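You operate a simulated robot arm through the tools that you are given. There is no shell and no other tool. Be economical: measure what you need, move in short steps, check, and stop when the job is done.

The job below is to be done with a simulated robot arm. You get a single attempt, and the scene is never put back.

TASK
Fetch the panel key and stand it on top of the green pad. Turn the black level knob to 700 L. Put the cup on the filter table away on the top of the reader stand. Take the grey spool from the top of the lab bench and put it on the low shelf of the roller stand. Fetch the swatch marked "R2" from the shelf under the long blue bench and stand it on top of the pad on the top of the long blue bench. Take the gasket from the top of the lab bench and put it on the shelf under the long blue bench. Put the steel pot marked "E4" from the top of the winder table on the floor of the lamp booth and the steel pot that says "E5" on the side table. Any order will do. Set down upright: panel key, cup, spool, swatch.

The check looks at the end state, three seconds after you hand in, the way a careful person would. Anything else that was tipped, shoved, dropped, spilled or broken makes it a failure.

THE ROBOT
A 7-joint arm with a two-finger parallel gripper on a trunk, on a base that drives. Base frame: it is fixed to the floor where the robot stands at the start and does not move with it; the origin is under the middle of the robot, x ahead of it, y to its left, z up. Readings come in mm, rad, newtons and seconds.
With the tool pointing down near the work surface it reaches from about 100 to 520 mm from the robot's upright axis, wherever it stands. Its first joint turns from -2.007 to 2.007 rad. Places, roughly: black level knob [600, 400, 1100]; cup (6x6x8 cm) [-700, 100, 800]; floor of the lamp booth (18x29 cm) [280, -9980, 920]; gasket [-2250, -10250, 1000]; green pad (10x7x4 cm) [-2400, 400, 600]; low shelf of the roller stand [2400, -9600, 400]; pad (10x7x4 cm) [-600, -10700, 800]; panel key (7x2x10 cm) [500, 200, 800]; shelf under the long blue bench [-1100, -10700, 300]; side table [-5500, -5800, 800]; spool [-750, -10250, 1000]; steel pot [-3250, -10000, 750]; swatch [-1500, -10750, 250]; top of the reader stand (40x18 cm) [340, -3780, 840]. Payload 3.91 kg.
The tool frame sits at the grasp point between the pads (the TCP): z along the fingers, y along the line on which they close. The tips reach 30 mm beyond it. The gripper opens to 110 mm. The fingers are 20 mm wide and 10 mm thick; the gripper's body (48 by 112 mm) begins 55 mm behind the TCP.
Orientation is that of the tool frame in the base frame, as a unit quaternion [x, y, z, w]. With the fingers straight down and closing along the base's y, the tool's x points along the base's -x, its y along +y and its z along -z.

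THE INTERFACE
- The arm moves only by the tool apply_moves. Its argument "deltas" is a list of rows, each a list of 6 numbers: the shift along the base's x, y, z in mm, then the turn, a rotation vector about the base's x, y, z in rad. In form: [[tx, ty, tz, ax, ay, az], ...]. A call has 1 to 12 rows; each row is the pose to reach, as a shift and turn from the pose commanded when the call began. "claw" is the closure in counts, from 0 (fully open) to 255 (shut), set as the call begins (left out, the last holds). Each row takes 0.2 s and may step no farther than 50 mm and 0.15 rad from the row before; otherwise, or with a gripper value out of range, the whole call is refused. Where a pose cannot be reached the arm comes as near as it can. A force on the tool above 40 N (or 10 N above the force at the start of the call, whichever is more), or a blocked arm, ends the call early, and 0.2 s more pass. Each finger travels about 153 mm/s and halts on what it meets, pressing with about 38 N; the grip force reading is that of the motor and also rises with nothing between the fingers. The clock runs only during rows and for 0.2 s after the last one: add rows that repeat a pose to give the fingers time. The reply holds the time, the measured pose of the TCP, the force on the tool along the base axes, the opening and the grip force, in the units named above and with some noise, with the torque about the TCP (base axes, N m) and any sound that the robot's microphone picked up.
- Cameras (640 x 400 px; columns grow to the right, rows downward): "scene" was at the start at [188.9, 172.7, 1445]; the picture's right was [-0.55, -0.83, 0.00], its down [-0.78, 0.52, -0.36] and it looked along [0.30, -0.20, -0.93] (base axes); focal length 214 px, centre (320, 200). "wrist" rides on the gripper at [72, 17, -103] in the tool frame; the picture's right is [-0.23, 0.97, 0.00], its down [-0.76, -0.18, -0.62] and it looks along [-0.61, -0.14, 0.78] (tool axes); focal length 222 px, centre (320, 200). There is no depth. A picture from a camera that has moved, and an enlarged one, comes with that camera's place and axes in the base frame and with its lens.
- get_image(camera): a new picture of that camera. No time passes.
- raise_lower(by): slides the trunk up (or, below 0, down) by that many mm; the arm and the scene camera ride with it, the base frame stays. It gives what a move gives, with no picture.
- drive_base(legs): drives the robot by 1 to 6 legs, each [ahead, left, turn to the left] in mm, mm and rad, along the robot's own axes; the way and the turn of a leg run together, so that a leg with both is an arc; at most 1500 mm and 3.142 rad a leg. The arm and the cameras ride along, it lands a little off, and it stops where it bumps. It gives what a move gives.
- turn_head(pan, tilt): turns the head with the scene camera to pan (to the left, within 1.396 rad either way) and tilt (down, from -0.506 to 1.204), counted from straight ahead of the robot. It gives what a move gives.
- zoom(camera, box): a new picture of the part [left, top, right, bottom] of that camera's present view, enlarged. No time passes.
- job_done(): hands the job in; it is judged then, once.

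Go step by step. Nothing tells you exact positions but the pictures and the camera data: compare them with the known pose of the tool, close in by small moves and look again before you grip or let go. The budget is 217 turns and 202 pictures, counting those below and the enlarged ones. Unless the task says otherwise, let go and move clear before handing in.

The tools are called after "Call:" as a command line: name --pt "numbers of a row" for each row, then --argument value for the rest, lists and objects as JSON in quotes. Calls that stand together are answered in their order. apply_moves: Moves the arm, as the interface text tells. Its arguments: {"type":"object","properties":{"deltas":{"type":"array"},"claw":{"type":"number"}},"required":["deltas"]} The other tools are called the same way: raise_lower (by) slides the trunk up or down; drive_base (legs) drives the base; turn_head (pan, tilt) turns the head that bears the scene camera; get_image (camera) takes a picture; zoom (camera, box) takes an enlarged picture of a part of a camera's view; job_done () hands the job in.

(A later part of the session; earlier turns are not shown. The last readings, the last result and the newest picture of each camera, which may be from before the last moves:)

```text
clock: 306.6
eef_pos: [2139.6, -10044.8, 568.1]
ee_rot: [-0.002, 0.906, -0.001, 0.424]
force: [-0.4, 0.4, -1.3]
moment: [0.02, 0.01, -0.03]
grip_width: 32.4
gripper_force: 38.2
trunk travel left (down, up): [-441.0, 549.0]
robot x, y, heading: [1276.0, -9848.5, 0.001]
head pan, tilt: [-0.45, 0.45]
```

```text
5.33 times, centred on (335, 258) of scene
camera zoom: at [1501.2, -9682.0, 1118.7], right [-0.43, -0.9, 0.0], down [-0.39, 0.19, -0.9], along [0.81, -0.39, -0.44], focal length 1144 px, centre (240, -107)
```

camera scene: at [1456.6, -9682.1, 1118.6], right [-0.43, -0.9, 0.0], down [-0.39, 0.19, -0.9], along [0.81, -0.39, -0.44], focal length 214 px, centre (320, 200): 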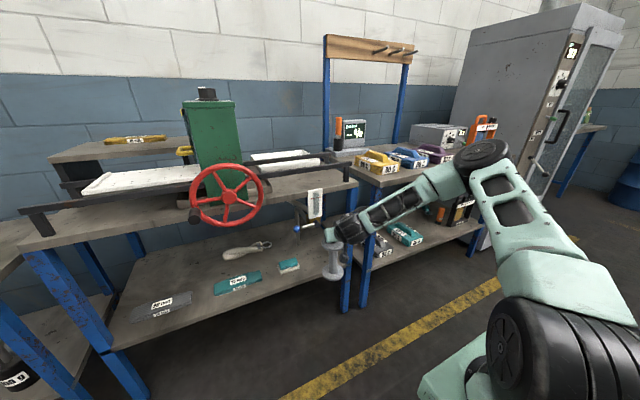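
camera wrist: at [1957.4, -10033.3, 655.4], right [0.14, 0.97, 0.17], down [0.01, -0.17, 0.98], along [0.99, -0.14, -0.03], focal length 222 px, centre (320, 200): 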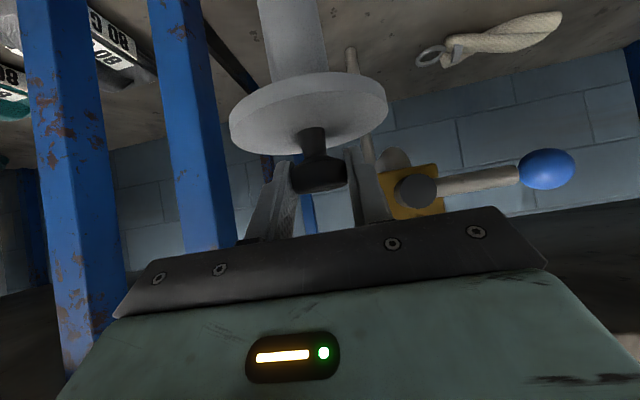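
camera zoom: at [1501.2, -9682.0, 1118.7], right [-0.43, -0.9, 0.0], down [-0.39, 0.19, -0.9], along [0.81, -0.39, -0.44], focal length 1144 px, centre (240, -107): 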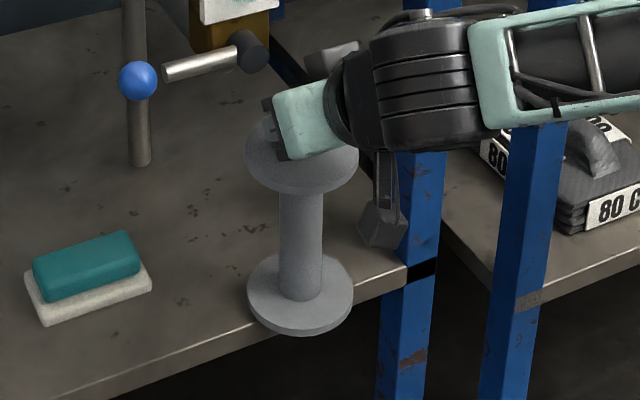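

The shelf is actually lower and its edge deeper (z≲355, x≈2140), so there's more room beside the leg (inner face y≈−10133). I shift to y=−10071, raise slightly, and drive in 40 mm, then look.

Call:
apply_moves --pt "0 -12 5 0 0 0" --pt "0 -26 10 0 0 0" --pt "0 -26 10 0 0 0"

Call:
drive_base --legs '[[35, 0, 0]]'

Call:
get_image --camera "wrist"

Call:
zoom --camera "scene" --box '[280, 190, 380, 295]'

```text
clock: 307.4
eef_pos: [2138.5, -10071.5, 577.0]
ee_rot: [-0.002, 0.906, -0.001, 0.424]
force: [-0.4, -0.9, -1.4]
moment: [0.01, 0.03, -0.03]
grip_width: 32.5
gripper_force: 38.0
trunk travel left (down, up): [-441.0, 549.0]
robot x, y, heading: [1279.0, -9846.4, -0.004]
head pan, tilt: [-0.45, 0.45]
```

```text
clock: 308.3
eef_pos: [2173.0, -10070.1, 578.1]
ee_rot: [-0.003, 0.906, 0.0, 0.424]
force: [0.0, -0.5, -1.9]
moment: [-0.02, -0.01, -0.01]
grip_width: 32.5
gripper_force: 37.6
trunk travel left (down, up): [-441.0, 549.0]
robot x, y, heading: [1311.1, -9844.8, 0.0]
head pan, tilt: [-0.45, 0.45]
```

```text
76 pictures are left
camera wrist: at [2048.2, -10055.7, 589.0], right [0.14, 0.97, 0.17], down [0.01, -0.17, 0.98], along [0.99, -0.14, -0.03], focal length 222 px, centre (320, 200)
```

wrist: 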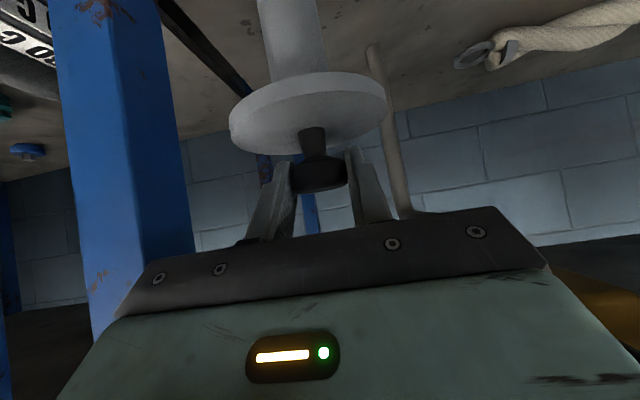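

```text
3.81 times, centred on (330, 242) of scene
camera zoom: at [1536.5, -9681.9, 1118.7], right [-0.43, -0.9, 0.0], down [-0.39, 0.19, -0.9], along [0.81, -0.39, -0.44], focal length 817 px, centre (282, 38)
```

zoom: 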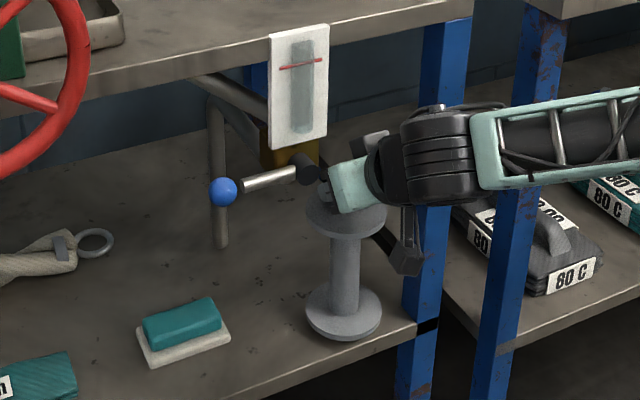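

Clear of the leg (y≈−10146) and the crank. Driving in 38 mm more.

Call:
drive_base --legs '[[38, 0, 0]]'

Call:
zoom --camera "scene" --box '[280, 190, 380, 295]'

```text
clock: 309.1
eef_pos: [2212.3, -10069.2, 577.9]
ee_rot: [-0.002, 0.905, -0.001, 0.424]
force: [0.0, 0.2, -1.2]
moment: [-0.02, 0.01, 0.01]
grip_width: 32.3
gripper_force: 37.8
trunk travel left (down, up): [-441.0, 549.0]
robot x, y, heading: [1349.8, -9845.8, 0.006]
head pan, tilt: [-0.45, 0.45]
```

```text
3.81 times, centred on (330, 242) of scene
camera zoom: at [1574.3, -9681.6, 1118.7], right [-0.43, -0.9, 0.0], down [-0.39, 0.19, -0.9], along [0.81, -0.39, -0.44], focal length 817 px, centre (282, 38)
```

zoom: 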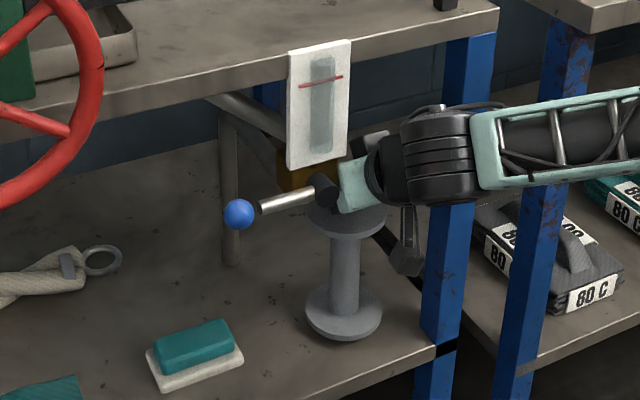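

Well inside now. Lowering in 2 mm rows until contact.

Call:
apply_moves --pt "0 0 -2 0 0 0" --pt "0 0 -4 0 0 0" --pt "0 0 -6 0 0 0" --pt "0 0 -8 0 0 0" --pt "0 0 -10 0 0 0" --pt "0 0 -12 0 0 0" --pt "0 0 -14 0 0 0" --pt "0 0 -16 0 0 0"

Call:
zoom --camera "scene" --box '[280, 190, 380, 295]'

```text
clock: 310.9
eef_pos: [2213.2, -10070.9, 565.0]
ee_rot: [-0.002, 0.905, 0.0, 0.426]
force: [-2.8, -2.5, 11.8]
moment: [0.24, 0.49, 0.12]
grip_width: 32.0
gripper_force: 38.2
trunk travel left (down, up): [-441.0, 549.0]
robot x, y, heading: [1349.3, -9846.7, 0.005]
head pan, tilt: [-0.45, 0.45]
```

```text
3.81 times, centred on (330, 242) of scene
camera zoom: at [1573.8, -9681.6, 1119.0], right [-0.43, -0.9, 0.0], down [-0.39, 0.19, -0.9], along [0.81, -0.39, -0.43], focal length 817 px, centre (282, 38)
```

zoom: 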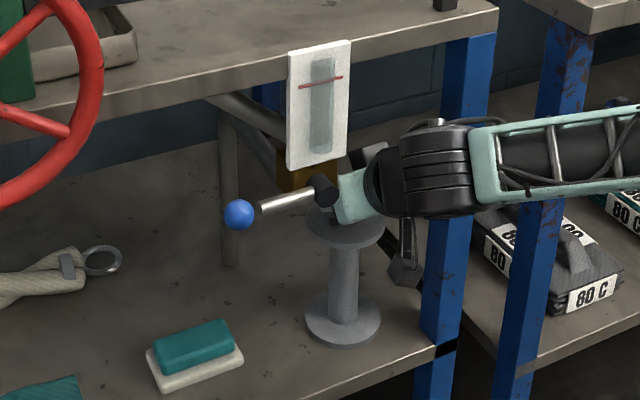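

Touching down. Unload 1.5 mm, open, then back straight out.

Call:
apply_moves --pt "0 0 1.5 0 0 0" --pt "0 0 1.5 0 0 0"

Call:
apply_moves --pt "0 0 0 0 0 0" --pt "0 0 0 0 0 0" --pt "0 0 0 0 0 0" --claw 120

Call:
drive_base --legs '[[-150, 0, 0]]'

Call:
get_image --camera "scene"

```text
clock: 311.5
eef_pos: [2211.8, -10070.3, 563.8]
ee_rot: [-0.004, 0.905, 0.0, 0.425]
force: [3.6, -1.9, 9.6]
moment: [0.06, -0.68, -0.13]
grip_width: 32.4
gripper_force: 37.8
trunk travel left (down, up): [-441.0, 549.0]
robot x, y, heading: [1350.5, -9847.1, 0.007]
head pan, tilt: [-0.45, 0.45]
```

```text
clock: 312.3
eef_pos: [2211.9, -10070.8, 563.1]
ee_rot: [-0.003, 0.906, 0.0, 0.424]
force: [-0.1, 0.7, -1.1]
moment: [0.03, -0.04, 0.01]
grip_width: 58.4
gripper_force: 0.0
trunk travel left (down, up): [-441.0, 549.0]
robot x, y, heading: [1347.9, -9843.0, 0.007]
head pan, tilt: [-0.45, 0.45]
```

```text
clock: 313.7
eef_pos: [2066.7, -10069.9, 563.2]
ee_rot: [-0.003, 0.906, -0.001, 0.424]
force: [-0.2, -0.6, 0.0]
moment: [-0.01, -0.01, -0.04]
grip_width: 58.1
gripper_force: 0.0
trunk travel left (down, up): [-441.0, 549.0]
robot x, y, heading: [1204.4, -9848.7, 0.003]
head pan, tilt: [-0.45, 0.45]
```

```text
72 pictures are left
camera scene: at [1428.6, -9682.0, 1118.7], right [-0.43, -0.9, 0.0], down [-0.39, 0.19, -0.9], along [0.81, -0.39, -0.44], focal length 214 px, centre (320, 200)
```

scene: 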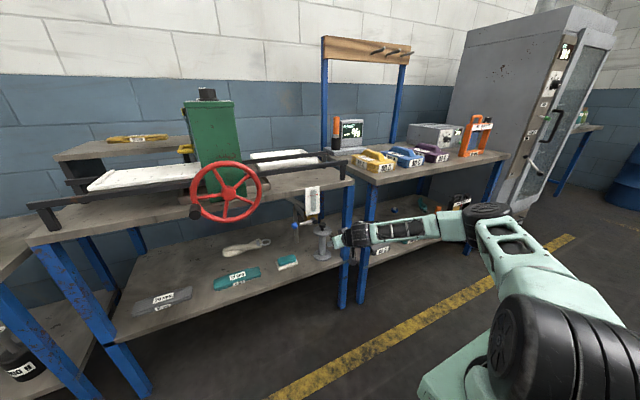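

The spool stands on the low shelf. I fold the arm back to tool-down close to the body before driving around to the long blue bench.

Call:
apply_moves --pt "-45 10 5 0 0.1 0" --pt "-90 20 10 0 0.2 0" --pt "-135 30 20 0 0.3 0" --pt "-180 40 30 0 0.42 0" --pt "-225 50 40 0 0.54 0" --pt "-270 60 50 0 0.66 0" --pt "-315 70 60 0 0.78 0" --pt "-360 80 60 0 0.87 0" --pt "-400 90 60 0 0.87 0" --pt "-400 90 60 0 0.87 0"

Call:
raise_lower --by 250

Call:
turn_head --pan -1.2 --tilt 0.3

Call:
get_image --camera "scene"

```text
clock: 315.9
eef_pos: [1703.8, -9984.0, 620.0]
ee_rot: [-0.003, 1.0, 0.001, 0.002]
force: [-0.5, -0.3, 1.3]
moment: [-0.02, 0.03, 0.0]
grip_width: 58.1
gripper_force: 0.1
out of reach, approached as far as the arm can: row 9, 10
trunk travel left (down, up): [-441.0, 549.0]
robot x, y, heading: [1202.4, -9845.1, 0.001]
head pan, tilt: [-0.45, 0.45]
```

```text
clock: 318.5
eef_pos: [1703.8, -9985.2, 869.4]
ee_rot: [-0.002, 1.0, 0.0, 0.003]
force: [0.4, -0.7, 0.7]
moment: [0.02, 0.01, -0.01]
grip_width: 58.2
gripper_force: 0.0
trunk travel left (down, up): [-691.0, 299.0]
robot x, y, heading: [1205.0, -9847.1, 0.006]
head pan, tilt: [-0.45, 0.45]
```

```text
clock: 319.6
eef_pos: [1703.7, -9985.1, 871.1]
ee_rot: [-0.003, 1.0, 0.0, 0.003]
force: [0.3, 0.2, 0.0]
moment: [0.01, 0.01, 0.0]
grip_width: 58.4
gripper_force: 0.1
trunk travel left (down, up): [-691.0, 299.0]
robot x, y, heading: [1201.1, -9847.3, 0.001]
head pan, tilt: [-1.201, 0.3]
```

```text
71 pictures are left
camera scene: at [1379.8, -9729.2, 1382.6], right [-0.93, -0.37, 0.0], down [-0.11, 0.28, -0.96], along [0.35, -0.89, -0.3], focal length 214 px, centre (320, 200)
```

scene: 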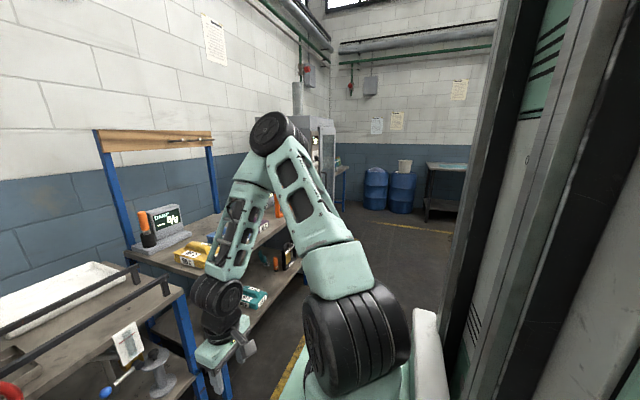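

Corridor south is open. I go forward 60, turn right to face -y, and drive 1.4 m.

Call:
drive_base --legs '[[80, 0, 0], [0, 0, -1.572], [1450, 0, 0]]'

Call:
turn_head --pan -1.396 --tilt 0.35

Call:
get_image --camera "scene"

```text
clock: 331.1
eef_pos: [1228.9, -11788.3, 869.6]
ee_rot: [0.689, 0.724, -0.001, 0.003]
force: [-1.4, -0.1, 0.2]
moment: [-0.01, -0.02, 0.0]
grip_width: 58.2
gripper_force: 0.0
trunk travel left (down, up): [-691.0, 299.0]
robot x, y, heading: [1347.6, -11280.4, -1.521]
head pan, tilt: [-1.201, 0.3]
```

```text
clock: 331.9
eef_pos: [1229.5, -11789.4, 869.9]
ee_rot: [0.69, 0.724, -0.002, 0.002]
force: [0.0, 0.5, 0.5]
moment: [0.01, -0.02, 0.01]
grip_width: 58.1
gripper_force: 0.0
trunk travel left (down, up): [-691.0, 299.0]
robot x, y, heading: [1347.3, -11285.8, -1.526]
head pan, tilt: [-1.396, 0.351]
```

```text
70 pictures are left
camera scene: at [1467.3, -11436.8, 1377.9], right [-0.22, 0.98, 0.0], down [0.34, 0.08, -0.94], along [-0.92, -0.21, -0.34], focal length 214 px, centre (320, 200)
```

scene: 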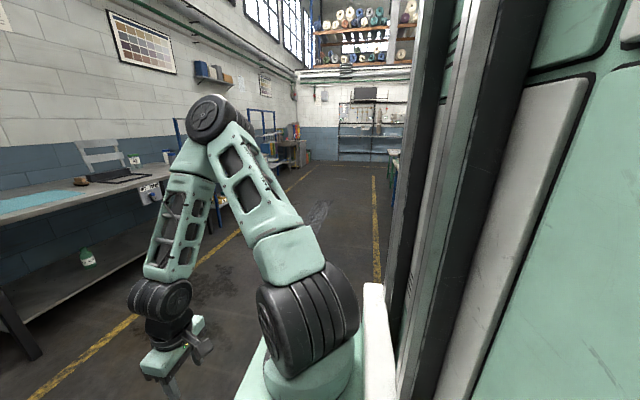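

The aisle behind the partition runs along -x. I turn right to face -x, drive along it, and look right at the long blue bench.

Call:
drive_base --legs '[[0, 0, -1.615], [1300, 60, 0]]'

Call:
turn_head --pan -0.75 --tilt 0.5

Call:
get_image --camera "scene"

```text
clock: 339.3
eef_pos: [343.7, -11104.7, 866.9]
ee_rot: [0.998, -0.066, 0.0, 0.004]
force: [0.8, 0.4, 0.6]
moment: [-0.01, -0.01, -0.02]
grip_width: 58.3
gripper_force: 0.1
trunk travel left (down, up): [-691.0, 299.0]
robot x, y, heading: [822.5, -11310.3, 3.004]
head pan, tilt: [-1.396, 0.351]
stopped in leg 2: the robot was blocked; the commanded pose is now the measured one
```

```text
clock: 340.3
eef_pos: [345.6, -11102.8, 867.9]
ee_rot: [0.998, -0.065, 0.0, 0.003]
force: [0.2, -0.3, -0.8]
moment: [0.0, 0.01, -0.01]
grip_width: 58.4
gripper_force: 0.0
trunk travel left (down, up): [-691.0, 299.0]
robot x, y, heading: [824.0, -11310.5, 3.013]
head pan, tilt: [-0.75, 0.499]
```

```text
69 pictures are left
camera scene: at [599.2, -11424.9, 1364.3], right [0.77, 0.63, 0.0], down [0.3, -0.37, -0.88], along [-0.56, 0.68, -0.48], focal length 214 px, centre (320, 200)
```

scene: 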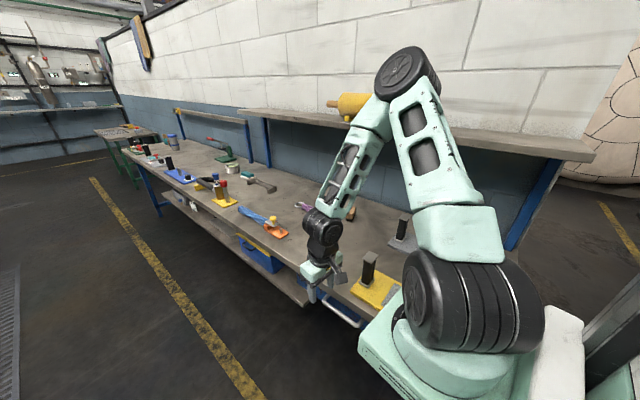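

The robot brushed the bench end. I raise the arm, shift left away from it, and straighten heading.

Call:
raise_lower --by 180

Call:
drive_base --legs '[[-30, 250, 0], [0, 0, 0.13], [700, 0, 0]]'

Call:
turn_head --pan -0.95 --tilt 0.6

Call:
get_image --camera "scene"

```text
clock: 342.3
eef_pos: [344.0, -11104.0, 1046.4]
ee_rot: [0.998, -0.067, -0.001, 0.003]
force: [0.3, 0.0, 0.6]
moment: [-0.02, -0.03, 0.02]
grip_width: 58.2
gripper_force: 0.0
trunk travel left (down, up): [-871.0, 119.0]
robot x, y, heading: [821.3, -11316.0, 3.007]
head pan, tilt: [-0.75, 0.499]
```

```text
clock: 348.1
eef_pos: [-364.0, -11400.5, 1046.5]
ee_rot: [1.0, -0.009, 0.0, 0.003]
force: [0.0, -0.2, -0.3]
moment: [0.0, -0.01, 0.01]
grip_width: 58.2
gripper_force: 0.1
trunk travel left (down, up): [-871.0, 119.0]
robot x, y, heading: [141.4, -11551.3, 3.121]
head pan, tilt: [-0.75, 0.499]
```

```text
clock: 348.8
eef_pos: [-363.7, -11399.9, 1047.3]
ee_rot: [1.0, -0.01, 0.0, 0.003]
force: [-0.7, 0.6, 0.3]
moment: [0.0, -0.02, 0.0]
grip_width: 58.4
gripper_force: 0.0
trunk travel left (down, up): [-871.0, 119.0]
robot x, y, heading: [138.3, -11550.6, 3.124]
head pan, tilt: [-0.949, 0.6]
```

```text
68 pictures are left
camera scene: at [-58.8, -11681.2, 1535.2], right [0.82, 0.57, 0.0], down [0.32, -0.47, -0.83], along [-0.47, 0.68, -0.56], focal length 214 px, centre (320, 200)
```

scene: 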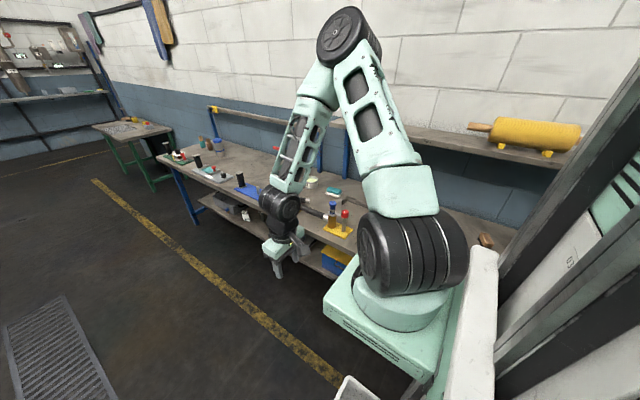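

Driving 1.05 m more along the aisle, then turning right to face the bench (+y).

Call:
drive_base --legs '[[1050, 0, 0], [0, 0, -1.553]]'

Call:
turn_head --pan 0.15 --tilt 0.6

Call:
get_image --camera "scene"

```text
clock: 358.0
eef_pos: [-767.6, -11023.4, 1047.3]
ee_rot: [-0.704, 0.71, 0.002, -0.002]
force: [0.3, -0.1, 0.9]
moment: [0.0, -0.02, 0.01]
grip_width: 58.2
gripper_force: 0.1
trunk travel left (down, up): [-871.0, 119.0]
robot x, y, heading: [-913.1, -11523.5, 1.563]
head pan, tilt: [-0.949, 0.6]
```

```text
clock: 359.4
eef_pos: [-767.1, -11022.9, 1047.0]
ee_rot: [-0.705, 0.709, 0.002, -0.002]
force: [0.2, 0.4, -0.4]
moment: [0.03, -0.02, -0.04]
grip_width: 58.2
gripper_force: 0.0
trunk travel left (down, up): [-871.0, 119.0]
robot x, y, heading: [-911.5, -11527.1, 1.563]
head pan, tilt: [0.15, 0.6]
```

```text
67 pictures are left
camera scene: at [-1128.0, -11296.0, 1535.1], right [0.99, 0.14, 0.0], down [0.08, -0.56, -0.83], along [-0.12, 0.82, -0.56], focal length 214 px, centre (320, 200)
```

scene: 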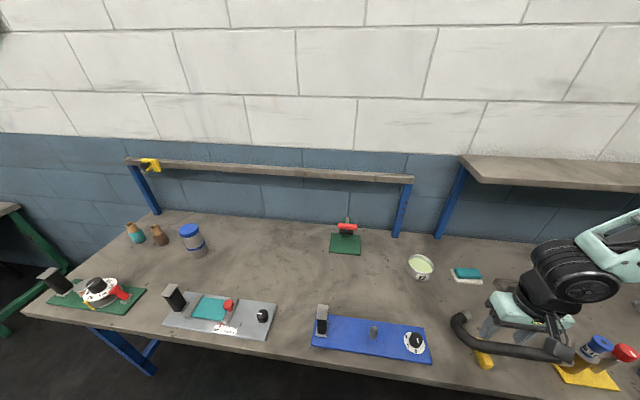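

The pad on top is at about [-630, -10681]. I back up 230 and lower the trunk to see the shelf underneath.

Call:
drive_base --legs '[[-230, 0, 0]]'

Call:
raise_lower --by -600

Call:
turn_head --pan 0.25 --tilt 0.5

Call:
get_image --camera "scene"

```text
clock: 361.1
eef_pos: [-769.6, -11248.1, 1047.5]
ee_rot: [-0.704, 0.71, 0.002, -0.002]
force: [0.0, 0.3, 0.4]
moment: [-0.01, 0.0, -0.01]
grip_width: 58.3
gripper_force: 0.0
trunk travel left (down, up): [-871.0, 119.0]
robot x, y, heading: [-911.6, -11753.6, 1.562]
head pan, tilt: [0.15, 0.6]
```

```text
refused: -600 is not a number from -400 to 400
```

```text
clock: 361.7
eef_pos: [-769.3, -11249.3, 1046.3]
ee_rot: [-0.704, 0.71, 0.002, -0.001]
force: [-0.8, 0.8, 0.3]
moment: [0.03, 0.0, -0.03]
grip_width: 58.3
gripper_force: 0.0
trunk travel left (down, up): [-871.0, 119.0]
robot x, y, heading: [-917.5, -11752.8, 1.561]
head pan, tilt: [0.25, 0.499]
```

```text
66 pictures are left
camera scene: at [-1139.1, -11519.9, 1544.2], right [0.97, 0.24, 0.0], down [0.11, -0.47, -0.88], along [-0.21, 0.85, -0.48], focal length 214 px, centre (320, 200)
```

scene: 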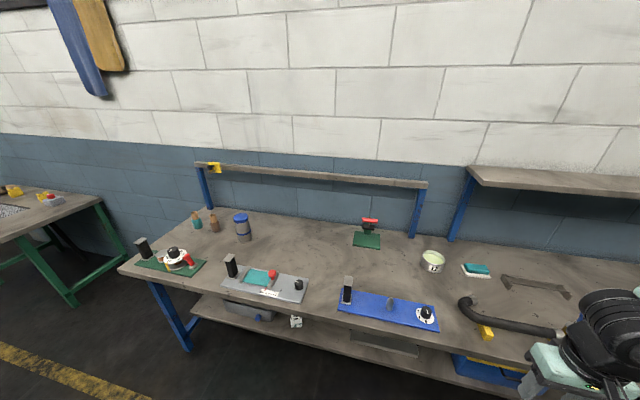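

Call:
raise_lower --by -400

Call:
raise_lower --by -200

Call:
get_image --camera "scene"

```text
clock: 365.6
eef_pos: [-769.1, -11248.4, 646.4]
ee_rot: [-0.704, 0.71, 0.001, -0.002]
force: [0.4, -0.7, -0.6]
moment: [-0.02, -0.01, -0.01]
grip_width: 58.1
gripper_force: 0.0
trunk travel left (down, up): [-471.0, 519.0]
robot x, y, heading: [-910.1, -11753.5, 1.56]
head pan, tilt: [0.25, 0.499]
```

```text
clock: 367.7
eef_pos: [-769.0, -11248.5, 445.4]
ee_rot: [-0.704, 0.71, 0.003, -0.002]
force: [0.5, -0.6, 0.2]
moment: [-0.01, 0.02, 0.02]
grip_width: 58.1
gripper_force: 0.0
trunk travel left (down, up): [-271.0, 719.0]
robot x, y, heading: [-913.8, -11753.1, 1.561]
head pan, tilt: [0.25, 0.499]
```

```text
65 pictures are left
camera scene: at [-1139.1, -11519.9, 944.2], right [0.97, 0.24, 0.0], down [0.11, -0.47, -0.88], along [-0.21, 0.85, -0.48], focal length 214 px, centre (320, 200)
```

scene: 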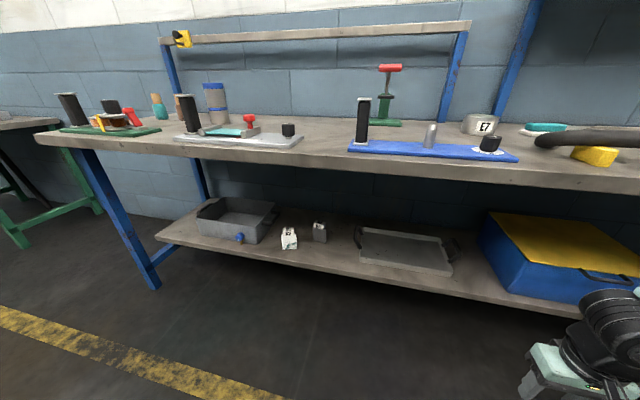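

Call:
zoom --camera "scene" --box '[190, 190, 350, 270]'

```text
4.00 times, centred on (270, 230) of scene
camera zoom: at [-1139.1, -11519.9, 944.2], right [0.97, 0.24, 0.0], down [0.11, -0.47, -0.88], along [-0.21, 0.85, -0.48], focal length 858 px, centre (520, 80)
```

zoom: 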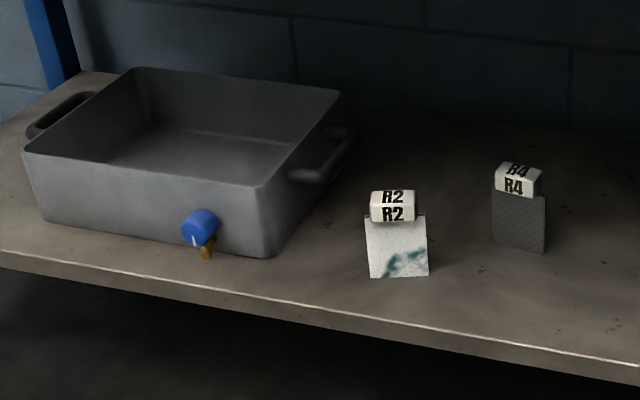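

R2 is the left swatch, standing near [-1455, -10830] on the shelf (z≈290). I move left so it's ahead, and tilt the tool forward ~45° while still in front of the bench.

Call:
drive_base --legs '[[-70, 667, 0]]'

Call:
apply_moves --pt "0 30 0 0.1 0 0" --pt "0 60 0 0.2 0 0" --pt "0 90 0 0.3 0 0" --pt "0 120 0 0.4 0 0" --pt "0 150 0 0.5 0 0" --pt "0 180 0 0.6 0 0" --pt "0 210 0 0.7 0 0" --pt "0 230 0 0.8 0 0" --pt "0 240 0 0.85 0 0" --pt "0 240 0 0.85 0 0" --claw 35

Call:
get_image --camera "wrist"

Call:
get_image --camera "scene"

```text
clock: 371.4
eef_pos: [-1427.3, -11312.9, 446.8]
ee_rot: [-0.705, 0.71, 0.003, -0.001]
force: [0.0, 0.6, -0.5]
moment: [0.03, -0.01, 0.04]
grip_width: 58.4
gripper_force: 0.1
trunk travel left (down, up): [-271.0, 719.0]
robot x, y, heading: [-1573.4, -11815.9, 1.56]
head pan, tilt: [0.25, 0.499]
```

```text
clock: 373.6
eef_pos: [-1430.1, -11072.6, 445.5]
ee_rot: [-0.641, 0.646, 0.295, 0.289]
force: [-0.4, 0.3, 0.1]
moment: [-0.01, -0.05, -0.03]
grip_width: 95.2
gripper_force: 0.1
trunk travel left (down, up): [-271.0, 719.0]
robot x, y, heading: [-1573.9, -11813.1, 1.56]
head pan, tilt: [0.25, 0.499]
```

```text
63 pictures are left
camera wrist: at [-1446.5, -11199.3, 460.3], right [-0.97, 0.15, 0.18], down [0.19, 0.03, 0.98], along [0.14, 0.99, -0.06], focal length 222 px, centre (320, 200)
```

wrist: 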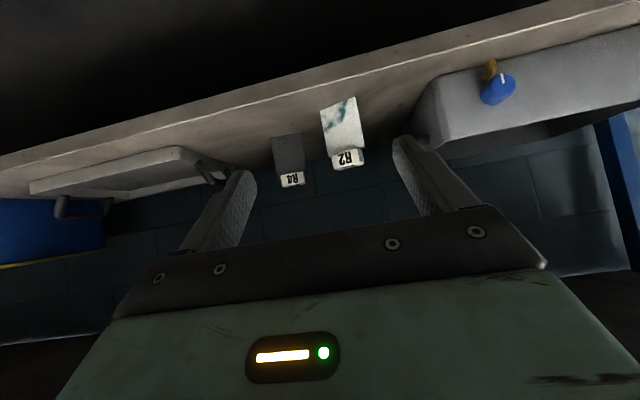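

```text
62 pictures are left
camera scene: at [-1797.3, -11583.7, 944.2], right [0.97, 0.24, 0.0], down [0.11, -0.47, -0.88], along [-0.21, 0.85, -0.48], focal length 214 px, centre (320, 200)
```

scene: 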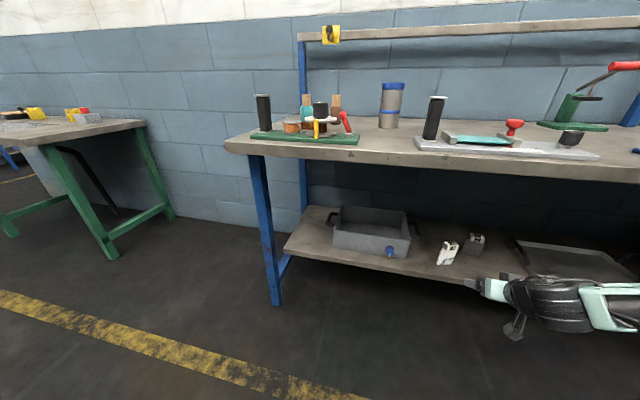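

R2's cap is at about [-1453, -10820, 375]. I drive 140 mm in (hand under the bench top) and align at the standoff.

Call:
drive_base --legs '[[140, 0, 0]]'

Call:
apply_moves --pt "-10 10 0 0 0 0" --pt "-22 25 0 0 0 0" --pt "-22 25 0 0 0 0"

Call:
get_image --camera "wrist"

```text
clock: 374.9
eef_pos: [-1429.0, -10932.9, 444.5]
ee_rot: [-0.643, 0.646, 0.295, 0.288]
force: [0.2, -0.2, 0.1]
moment: [-0.02, -0.01, -0.01]
grip_width: 95.0
gripper_force: 0.0
trunk travel left (down, up): [-271.0, 719.0]
robot x, y, heading: [-1570.5, -11670.3, 1.559]
head pan, tilt: [0.25, 0.499]
```

```text
clock: 375.7
eef_pos: [-1450.6, -10907.1, 446.2]
ee_rot: [-0.643, 0.646, 0.294, 0.288]
force: [0.9, -0.6, 0.7]
moment: [0.01, 0.0, -0.02]
grip_width: 94.7
gripper_force: 0.1
trunk travel left (down, up): [-271.0, 719.0]
robot x, y, heading: [-1567.6, -11673.0, 1.556]
head pan, tilt: [0.25, 0.499]
```

```text
61 pictures are left
camera wrist: at [-1467.3, -11034.1, 460.0], right [-0.97, 0.15, 0.18], down [0.19, 0.03, 0.98], along [0.14, 0.99, -0.06], focal length 222 px, centre (320, 200)
```

wrist: 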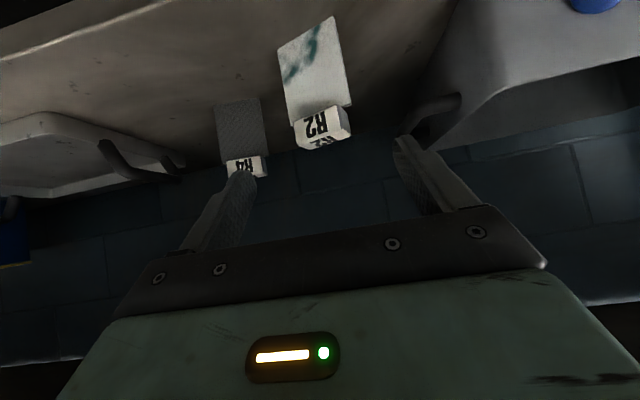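

R2's cap is centred; the swatch is yawed ~0.2 rad. I match the yaw and advance onto the cap.

Call:
apply_moves --pt "6 4 0 0 0 0.1" --pt "13 8 0 0 0 0.2" --pt "10 25 -16 0 0 0.2" --pt "5 50 -38 0 0 0.2" --pt "0 70 -55 0 0 0.2" --pt "-2 82 -66 0 0 0.2" --pt "-2 82 -66 0 0 0.2"

Call:
get_image --camera "wrist"

```text
clock: 377.3
eef_pos: [-1452.6, -10825.4, 381.8]
ee_rot: [0.704, -0.578, -0.322, -0.258]
force: [0.3, 0.2, -1.2]
moment: [-0.03, 0.01, -0.05]
grip_width: 95.0
gripper_force: 0.1
trunk travel left (down, up): [-271.0, 719.0]
robot x, y, heading: [-1569.3, -11672.6, 1.562]
head pan, tilt: [0.25, 0.499]
```

```text
60 pictures are left
camera wrist: at [-1444.2, -10953.4, 395.6], right [-0.98, -0.05, 0.18], down [0.18, 0.07, 0.98], along [-0.06, 1.0, -0.06], focal length 222 px, centre (320, 200)
```

wrist: 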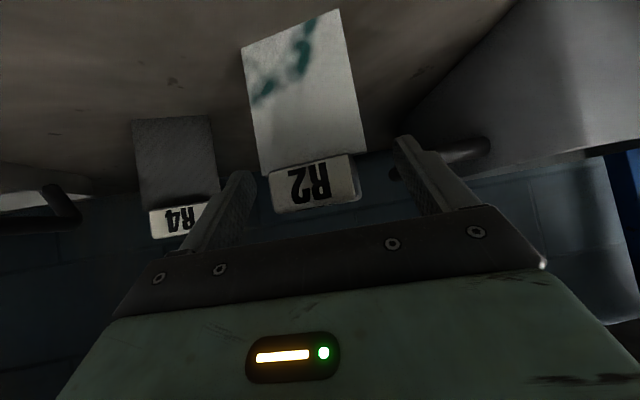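

Advancing 14 mm more and slightly up so the pads take the cap, then closing.

Call:
apply_moves --pt "1 8 4 0 0 0" --pt "2 15 8 0 0 0" --pt "2 15 8 0 0 0"

Call:
apply_moves --pt "0 0 0 0 0 0" --pt "0 0 0 0 0 0" --pt "0 0 0 0 0 0" --claw 200

Call:
get_image --camera "wrist"

```text
clock: 378.1
eef_pos: [-1449.9, -10810.3, 389.1]
ee_rot: [0.703, -0.58, -0.321, -0.258]
force: [0.5, 0.0, 0.0]
moment: [0.05, 0.0, 0.0]
grip_width: 95.0
gripper_force: 0.0
trunk travel left (down, up): [-271.0, 719.0]
robot x, y, heading: [-1569.6, -11673.9, 1.563]
head pan, tilt: [0.25, 0.499]
```

```text
clock: 378.9
eef_pos: [-1450.1, -10810.3, 386.9]
ee_rot: [0.703, -0.579, -0.323, -0.258]
force: [0.2, 0.7, 3.2]
moment: [0.02, 0.11, -0.04]
grip_width: 49.1
gripper_force: 38.1
trunk travel left (down, up): [-271.0, 719.0]
robot x, y, heading: [-1571.1, -11675.2, 1.558]
head pan, tilt: [0.25, 0.499]
```

```text
59 pictures are left
camera wrist: at [-1441.8, -10937.7, 403.1], right [-0.98, -0.04, 0.18], down [0.18, 0.07, 0.98], along [-0.06, 1.0, -0.06], focal length 222 px, centre (320, 200)
```

wrist: 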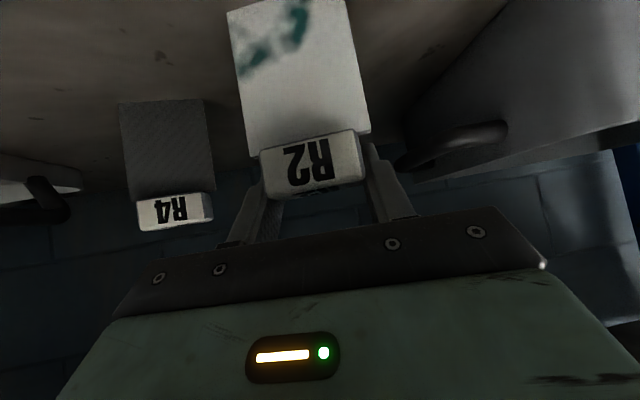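

Gripped the cap (49 mm). Lifting 30 mm and backing out.

Call:
apply_moves --pt "0 0 10 0 0 0" --pt "0 0 25 0 0 0" --pt "0 -5 40 0 0 0" --pt "0 -5 40 0 0 0" --claw 255

Call:
drive_base --legs '[[-330, 0, 0]]'

Call:
raise_lower --by 400

Call:
raise_lower --by 230

Call:
drive_base --legs '[[0, -700, 0]]'

Call:
turn_head --pan 0.0 --tilt 0.55

Call:
get_image --camera "scene"

```text
clock: 379.9
eef_pos: [-1451.6, -10815.8, 428.5]
ee_rot: [0.704, -0.578, -0.323, -0.258]
force: [0.5, -0.1, 0.1]
moment: [-0.01, 0.01, 0.04]
grip_width: 49.1
gripper_force: 37.9
trunk travel left (down, up): [-271.0, 719.0]
robot x, y, heading: [-1569.4, -11671.2, 1.569]
head pan, tilt: [0.25, 0.499]
```

```text
clock: 382.1
eef_pos: [-1455.4, -11142.7, 428.3]
ee_rot: [0.705, -0.578, -0.322, -0.256]
force: [0.4, 0.5, 0.4]
moment: [0.03, -0.01, 0.01]
grip_width: 49.3
gripper_force: 37.8
trunk travel left (down, up): [-271.0, 719.0]
robot x, y, heading: [-1572.9, -12006.9, 1.565]
head pan, tilt: [0.25, 0.499]
```

```text
clock: 385.9
eef_pos: [-1456.4, -11144.4, 829.0]
ee_rot: [0.704, -0.577, -0.324, -0.257]
force: [0.0, 0.1, -0.4]
moment: [-0.02, -0.02, 0.0]
grip_width: 49.2
gripper_force: 38.0
trunk travel left (down, up): [-671.0, 319.0]
robot x, y, heading: [-1575.2, -12002.4, 1.562]
head pan, tilt: [0.25, 0.499]
```

```text
clock: 388.4
eef_pos: [-1456.2, -11144.4, 1058.7]
ee_rot: [0.704, -0.578, -0.322, -0.258]
force: [-1.5, 0.2, -1.0]
moment: [-0.01, 0.01, -0.01]
grip_width: 48.8
gripper_force: 38.0
trunk travel left (down, up): [-901.0, 89.0]
robot x, y, heading: [-1573.7, -12002.9, 1.564]
head pan, tilt: [0.25, 0.499]
```

```text
clock: 392.2
eef_pos: [-760.2, -11146.4, 1058.9]
ee_rot: [0.705, -0.577, -0.323, -0.256]
force: [0.5, 0.2, -0.3]
moment: [-0.02, 0.03, -0.01]
grip_width: 48.7
gripper_force: 38.1
trunk travel left (down, up): [-901.0, 89.0]
robot x, y, heading: [-879.3, -12005.0, 1.565]
head pan, tilt: [0.25, 0.499]
```

```text
clock: 393.0
eef_pos: [-759.7, -11147.2, 1057.8]
ee_rot: [0.705, -0.577, -0.322, -0.257]
force: [-0.4, 0.0, -0.2]
moment: [0.0, -0.01, 0.01]
grip_width: 48.8
gripper_force: 38.1
trunk travel left (down, up): [-901.0, 89.0]
robot x, y, heading: [-879.4, -12005.0, 1.565]
head pan, tilt: [0.0, 0.55]
```

```text
58 pictures are left
camera scene: at [-1079.7, -11774.4, 1569.6], right [1.0, 0.0, 0.0], down [0.0, -0.52, -0.85], along [0.0, 0.85, -0.52], focal length 214 px, centre (320, 200)
```

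scene: 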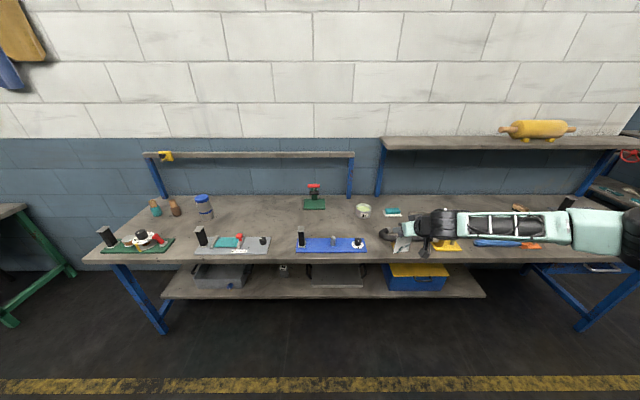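

The pad is at about [-638, -10695]. Driving in to hover the swatch above it.

Call:
drive_base --legs '[[0, -122, 0.006], [300, 0, 0], [130, 0, 0]]'

Call:
get_image --camera "wrist"

Call:
get_image --camera "scene"

```text
clock: 396.7
eef_pos: [-650.5, -10721.4, 1059.9]
ee_rot: [0.708, -0.573, -0.324, -0.255]
force: [-0.6, 0.0, 0.3]
moment: [0.01, -0.01, 0.01]
grip_width: 49.1
gripper_force: 37.7
trunk travel left (down, up): [-901.0, 89.0]
robot x, y, heading: [-754.4, -11577.0, 1.58]
head pan, tilt: [0.0, 0.55]
```

```text
57 pictures are left
camera wrist: at [-639.2, -10847.4, 1073.4], right [-0.98, -0.06, 0.18], down [0.18, 0.07, 0.98], along [-0.07, 1.0, -0.06], focal length 222 px, centre (320, 200)
```

wrist: 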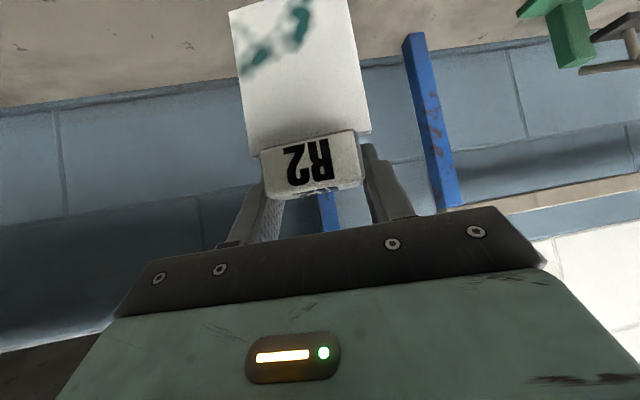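

```text
56 pictures are left
camera scene: at [-962.0, -11351.3, 1569.7], right [1.0, 0.01, 0.0], down [0.0, -0.52, -0.85], along [-0.01, 0.85, -0.52], focal length 214 px, centre (320, 200)
```

scene: 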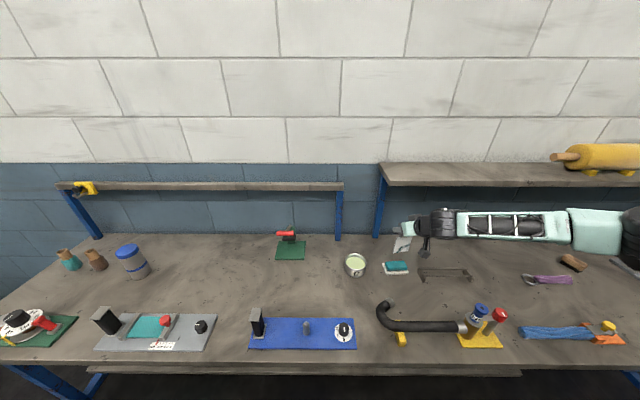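

Pad top ≈[-635, -10695, 823]. Shifting (+12, +17) and lowering to just above it.

Call:
apply_moves --pt "6 9 -5 0 0 0" --pt "12 17 -20 0 0 0" --pt "12 17 -40 0 0 0" --pt "12 17 -60 0 0 0" --pt "12 17 -80 0 0 0" --pt "12 17 -92 0 0 0" --pt "12 17 -92 0 0 0"

Call:
zoom --camera "scene" --box '[360, 210, 450, 290]'

Call:
get_image --camera "wrist"

```text
clock: 398.3
eef_pos: [-638.8, -10702.5, 967.5]
ee_rot: [0.708, -0.572, -0.325, -0.255]
force: [-0.5, 0.2, -0.4]
moment: [-0.02, 0.0, -0.01]
grip_width: 48.7
gripper_force: 38.2
trunk travel left (down, up): [-901.0, 89.0]
robot x, y, heading: [-754.2, -11580.7, 1.584]
head pan, tilt: [0.0, 0.55]
```

```text
5.00 times, centred on (405, 250) of scene
camera zoom: at [-961.9, -11351.1, 1569.6], right [1.0, 0.01, 0.0], down [0.0, -0.52, -0.85], along [-0.01, 0.85, -0.52], focal length 1072 px, centre (-105, -50)
```

zoom: 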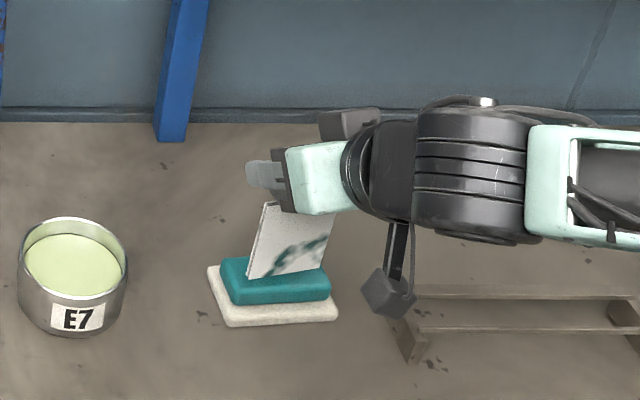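

```text
54 pictures are left
camera wrist: at [-627.7, -10829.8, 982.2], right [-0.98, -0.06, 0.18], down [0.18, 0.07, 0.98], along [-0.07, 1.0, -0.06], focal length 222 px, centre (320, 200)
```

wrist: 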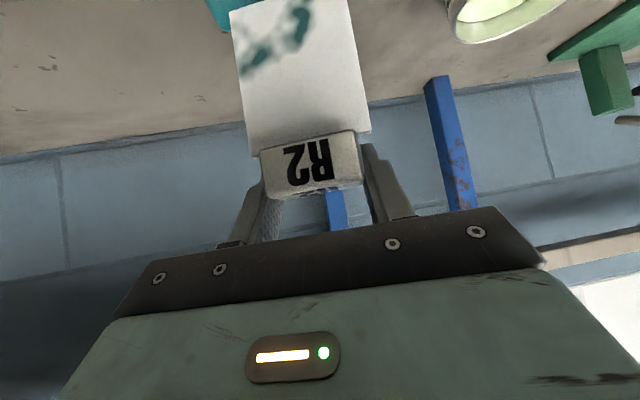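

The swatch is about 25 mm above and ~22 mm short of pad centre. Nudging the base forward 22 mm, then lowering most of the gap.

Call:
drive_base --legs '[[22, 0, 0]]'

Call:
apply_moves --pt "0 0 -5 0 0 0" --pt "0 0 -10 0 0 0" --pt "0 0 -15 0 0 0" --pt "0 0 -15 0 0 0"

Call:
zoom --camera "scene" --box '[360, 210, 450, 290]'

```text
clock: 399.1
eef_pos: [-639.9, -10681.3, 967.6]
ee_rot: [0.709, -0.572, -0.324, -0.254]
force: [0.5, -0.7, -0.4]
moment: [0.01, 0.01, -0.03]
grip_width: 48.8
gripper_force: 38.2
trunk travel left (down, up): [-901.0, 89.0]
robot x, y, heading: [-755.9, -11560.0, 1.58]
head pan, tilt: [0.0, 0.55]
```

```text
clock: 400.1
eef_pos: [-638.2, -10681.4, 952.2]
ee_rot: [0.708, -0.573, -0.324, -0.255]
force: [-0.1, 0.1, -0.4]
moment: [0.01, -0.02, -0.03]
grip_width: 48.8
gripper_force: 37.8
trunk travel left (down, up): [-901.0, 89.0]
robot x, y, heading: [-757.7, -11558.6, 1.586]
head pan, tilt: [0.0, 0.55]
```

```text
5.00 times, centred on (405, 250) of scene
camera zoom: at [-962.2, -11329.2, 1569.6], right [1.0, 0.01, 0.0], down [0.0, -0.52, -0.85], along [-0.01, 0.85, -0.52], focal length 1072 px, centre (-105, -50)
```

zoom: 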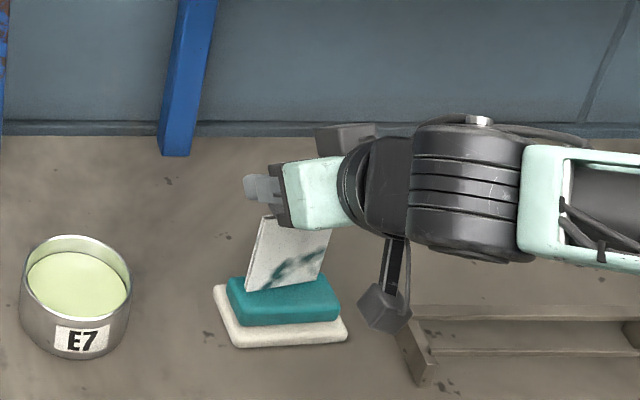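

Lined up over the pad's top. Lowering in small rows until contact.

Call:
apply_moves --pt "0 2 -2 0 0 0" --pt "0 3 -4 0 0 0" --pt "0 3 -6 0 0 0" --pt "0 3 -8 0 0 0"

Call:
apply_moves --pt "0 0 -1.5 0 0 0" --pt "0 0 -3 0 0 0"

```text
clock: 401.1
eef_pos: [-638.4, -10677.6, 943.9]
ee_rot: [0.708, -0.573, -0.324, -0.255]
force: [-0.5, 0.1, -0.5]
moment: [-0.02, 0.0, 0.03]
grip_width: 49.2
gripper_force: 38.7
trunk travel left (down, up): [-901.0, 89.0]
robot x, y, heading: [-756.3, -11557.6, 1.575]
head pan, tilt: [0.0, 0.55]
```

```text
clock: 401.7
eef_pos: [-638.0, -10678.0, 944.3]
ee_rot: [0.708, -0.571, -0.326, -0.256]
force: [-0.7, -1.7, 15.9]
moment: [-0.24, -0.38, -0.09]
grip_width: 49.0
gripper_force: 38.4
trunk travel left (down, up): [-901.0, 89.0]
robot x, y, heading: [-753.9, -11556.4, 1.581]
head pan, tilt: [0.0, 0.55]
```

Contact. Easing 1 mm and opening slightly, then checking.

Call:
apply_moves --pt "0 0 1.2 0 0 0" --pt "0 0 1.2 0 0 0"

Call:
apply_moves --pt "0 0 0 0 0 0" --pt "0 0 0 0 0 0" --pt "0 0 0 0 0 0" --claw 105

Call:
zoom --camera "scene" --box '[360, 210, 450, 290]'

```text
clock: 402.3
eef_pos: [-639.1, -10677.3, 944.7]
ee_rot: [0.708, -0.573, -0.324, -0.256]
force: [-2.2, 3.6, 16.1]
moment: [0.34, -0.27, 0.09]
grip_width: 49.1
gripper_force: 37.7
trunk travel left (down, up): [-901.0, 89.0]
robot x, y, heading: [-752.9, -11559.9, 1.582]
head pan, tilt: [0.0, 0.55]
```

```text
clock: 403.1
eef_pos: [-638.0, -10679.3, 941.8]
ee_rot: [0.709, -0.573, -0.323, -0.255]
force: [-0.5, 0.1, -0.9]
moment: [0.0, 0.04, 0.02]
grip_width: 64.9
gripper_force: 0.1
trunk travel left (down, up): [-901.0, 89.0]
robot x, y, heading: [-755.8, -11557.1, 1.585]
head pan, tilt: [0.0, 0.55]
```

```text
5.00 times, centred on (405, 250) of scene
camera zoom: at [-962.2, -11329.2, 1569.6], right [1.0, 0.01, 0.0], down [0.0, -0.52, -0.85], along [-0.01, 0.85, -0.52], focal length 1072 px, centre (-105, -50)
```

zoom: 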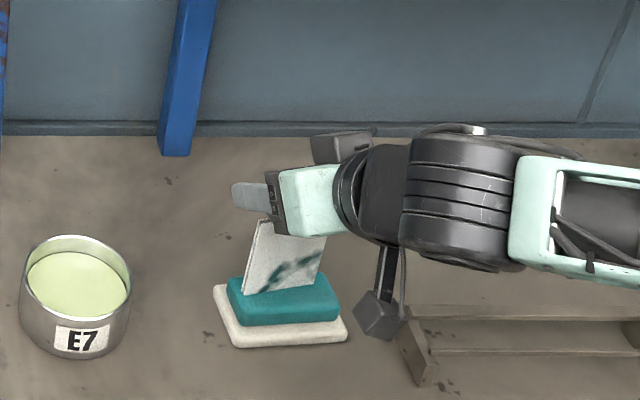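

The swatch stands on the pad. Opening wider and retreating along the approach, then raising and backing out.

Call:
apply_moves --pt "0 0 0 0 0 0" --pt "0 0 0 0 0 0" --pt "4 -18 17 0 0 0" --pt "8 -37 33 0 0 0" --pt "13 -55 50 0 0 0" --pt "17 -73 66 0 0 0" --claw 50

Call:
drive_base --legs '[[-400, 0, 0]]'

Call:
get_image --camera "scene"

```text
clock: 404.5
eef_pos: [-620.7, -10750.4, 1007.8]
ee_rot: [0.709, -0.572, -0.323, -0.254]
force: [-0.3, 1.1, 0.2]
moment: [0.01, -0.01, -0.02]
grip_width: 88.3
gripper_force: 0.1
trunk travel left (down, up): [-901.0, 89.0]
robot x, y, heading: [-757.4, -11558.7, 1.58]
head pan, tilt: [0.0, 0.55]
```

```text
clock: 407.0
eef_pos: [-611.4, -11150.9, 1007.5]
ee_rot: [0.706, -0.575, -0.324, -0.256]
force: [-0.4, -0.5, -0.5]
moment: [-0.02, 0.0, -0.01]
grip_width: 88.4
gripper_force: 0.0
trunk travel left (down, up): [-901.0, 89.0]
robot x, y, heading: [-752.2, -11957.8, 1.569]
head pan, tilt: [0.0, 0.55]
```

```text
51 pictures are left
camera scene: at [-958.6, -11727.2, 1569.6], right [1.0, 0.0, 0.0], down [0.0, -0.52, -0.85], along [0.0, 0.85, -0.52], focal length 214 px, centre (320, 200)
```

scene: 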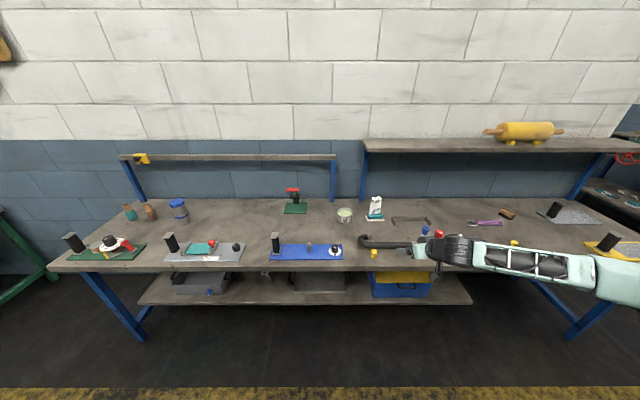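

The swatch is done. Next the gasket and pots on the other side; I turn to face -x and look for a west passage.

Call:
drive_base --legs '[[0, 0, 1.572], [900, 0, 0]]'

Call:
turn_head --pan -0.25 --tilt 0.25

Call:
get_image --camera "scene"

```text
clock: 415.4
eef_pos: [-2429.2, -11810.9, 1007.3]
ee_rot: [0.907, 0.089, -0.41, 0.046]
force: [-0.8, -0.1, -0.5]
moment: [-0.04, 0.01, 0.01]
grip_width: 88.4
gripper_force: 0.0
trunk travel left (down, up): [-901.0, 89.0]
robot x, y, heading: [-1630.1, -11956.8, 3.132]
head pan, tilt: [0.0, 0.55]
```

```text
clock: 416.2
eef_pos: [-2429.1, -11810.7, 1008.1]
ee_rot: [0.906, 0.091, -0.41, 0.048]
force: [0.7, 0.9, -0.3]
moment: [-0.03, -0.03, 0.02]
grip_width: 88.5
gripper_force: 0.0
trunk travel left (down, up): [-901.0, 89.0]
robot x, y, heading: [-1624.1, -11958.3, 3.137]
head pan, tilt: [-0.25, 0.25]
```

```text
50 pictures are left
camera scene: at [-1856.0, -12138.3, 1597.3], right [0.25, 0.97, 0.0], down [0.24, -0.06, -0.97], along [-0.94, 0.24, -0.25], focal length 214 px, centre (320, 200)
```

scene: 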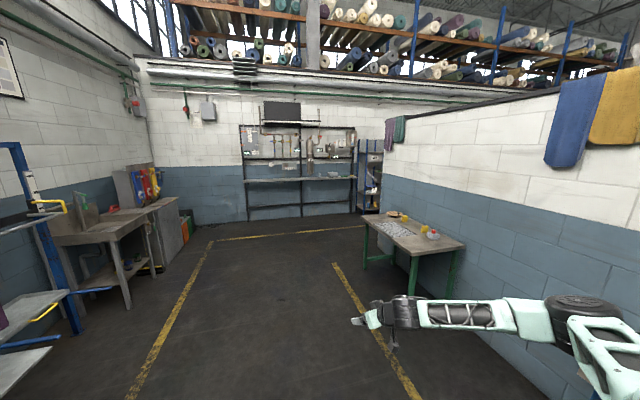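

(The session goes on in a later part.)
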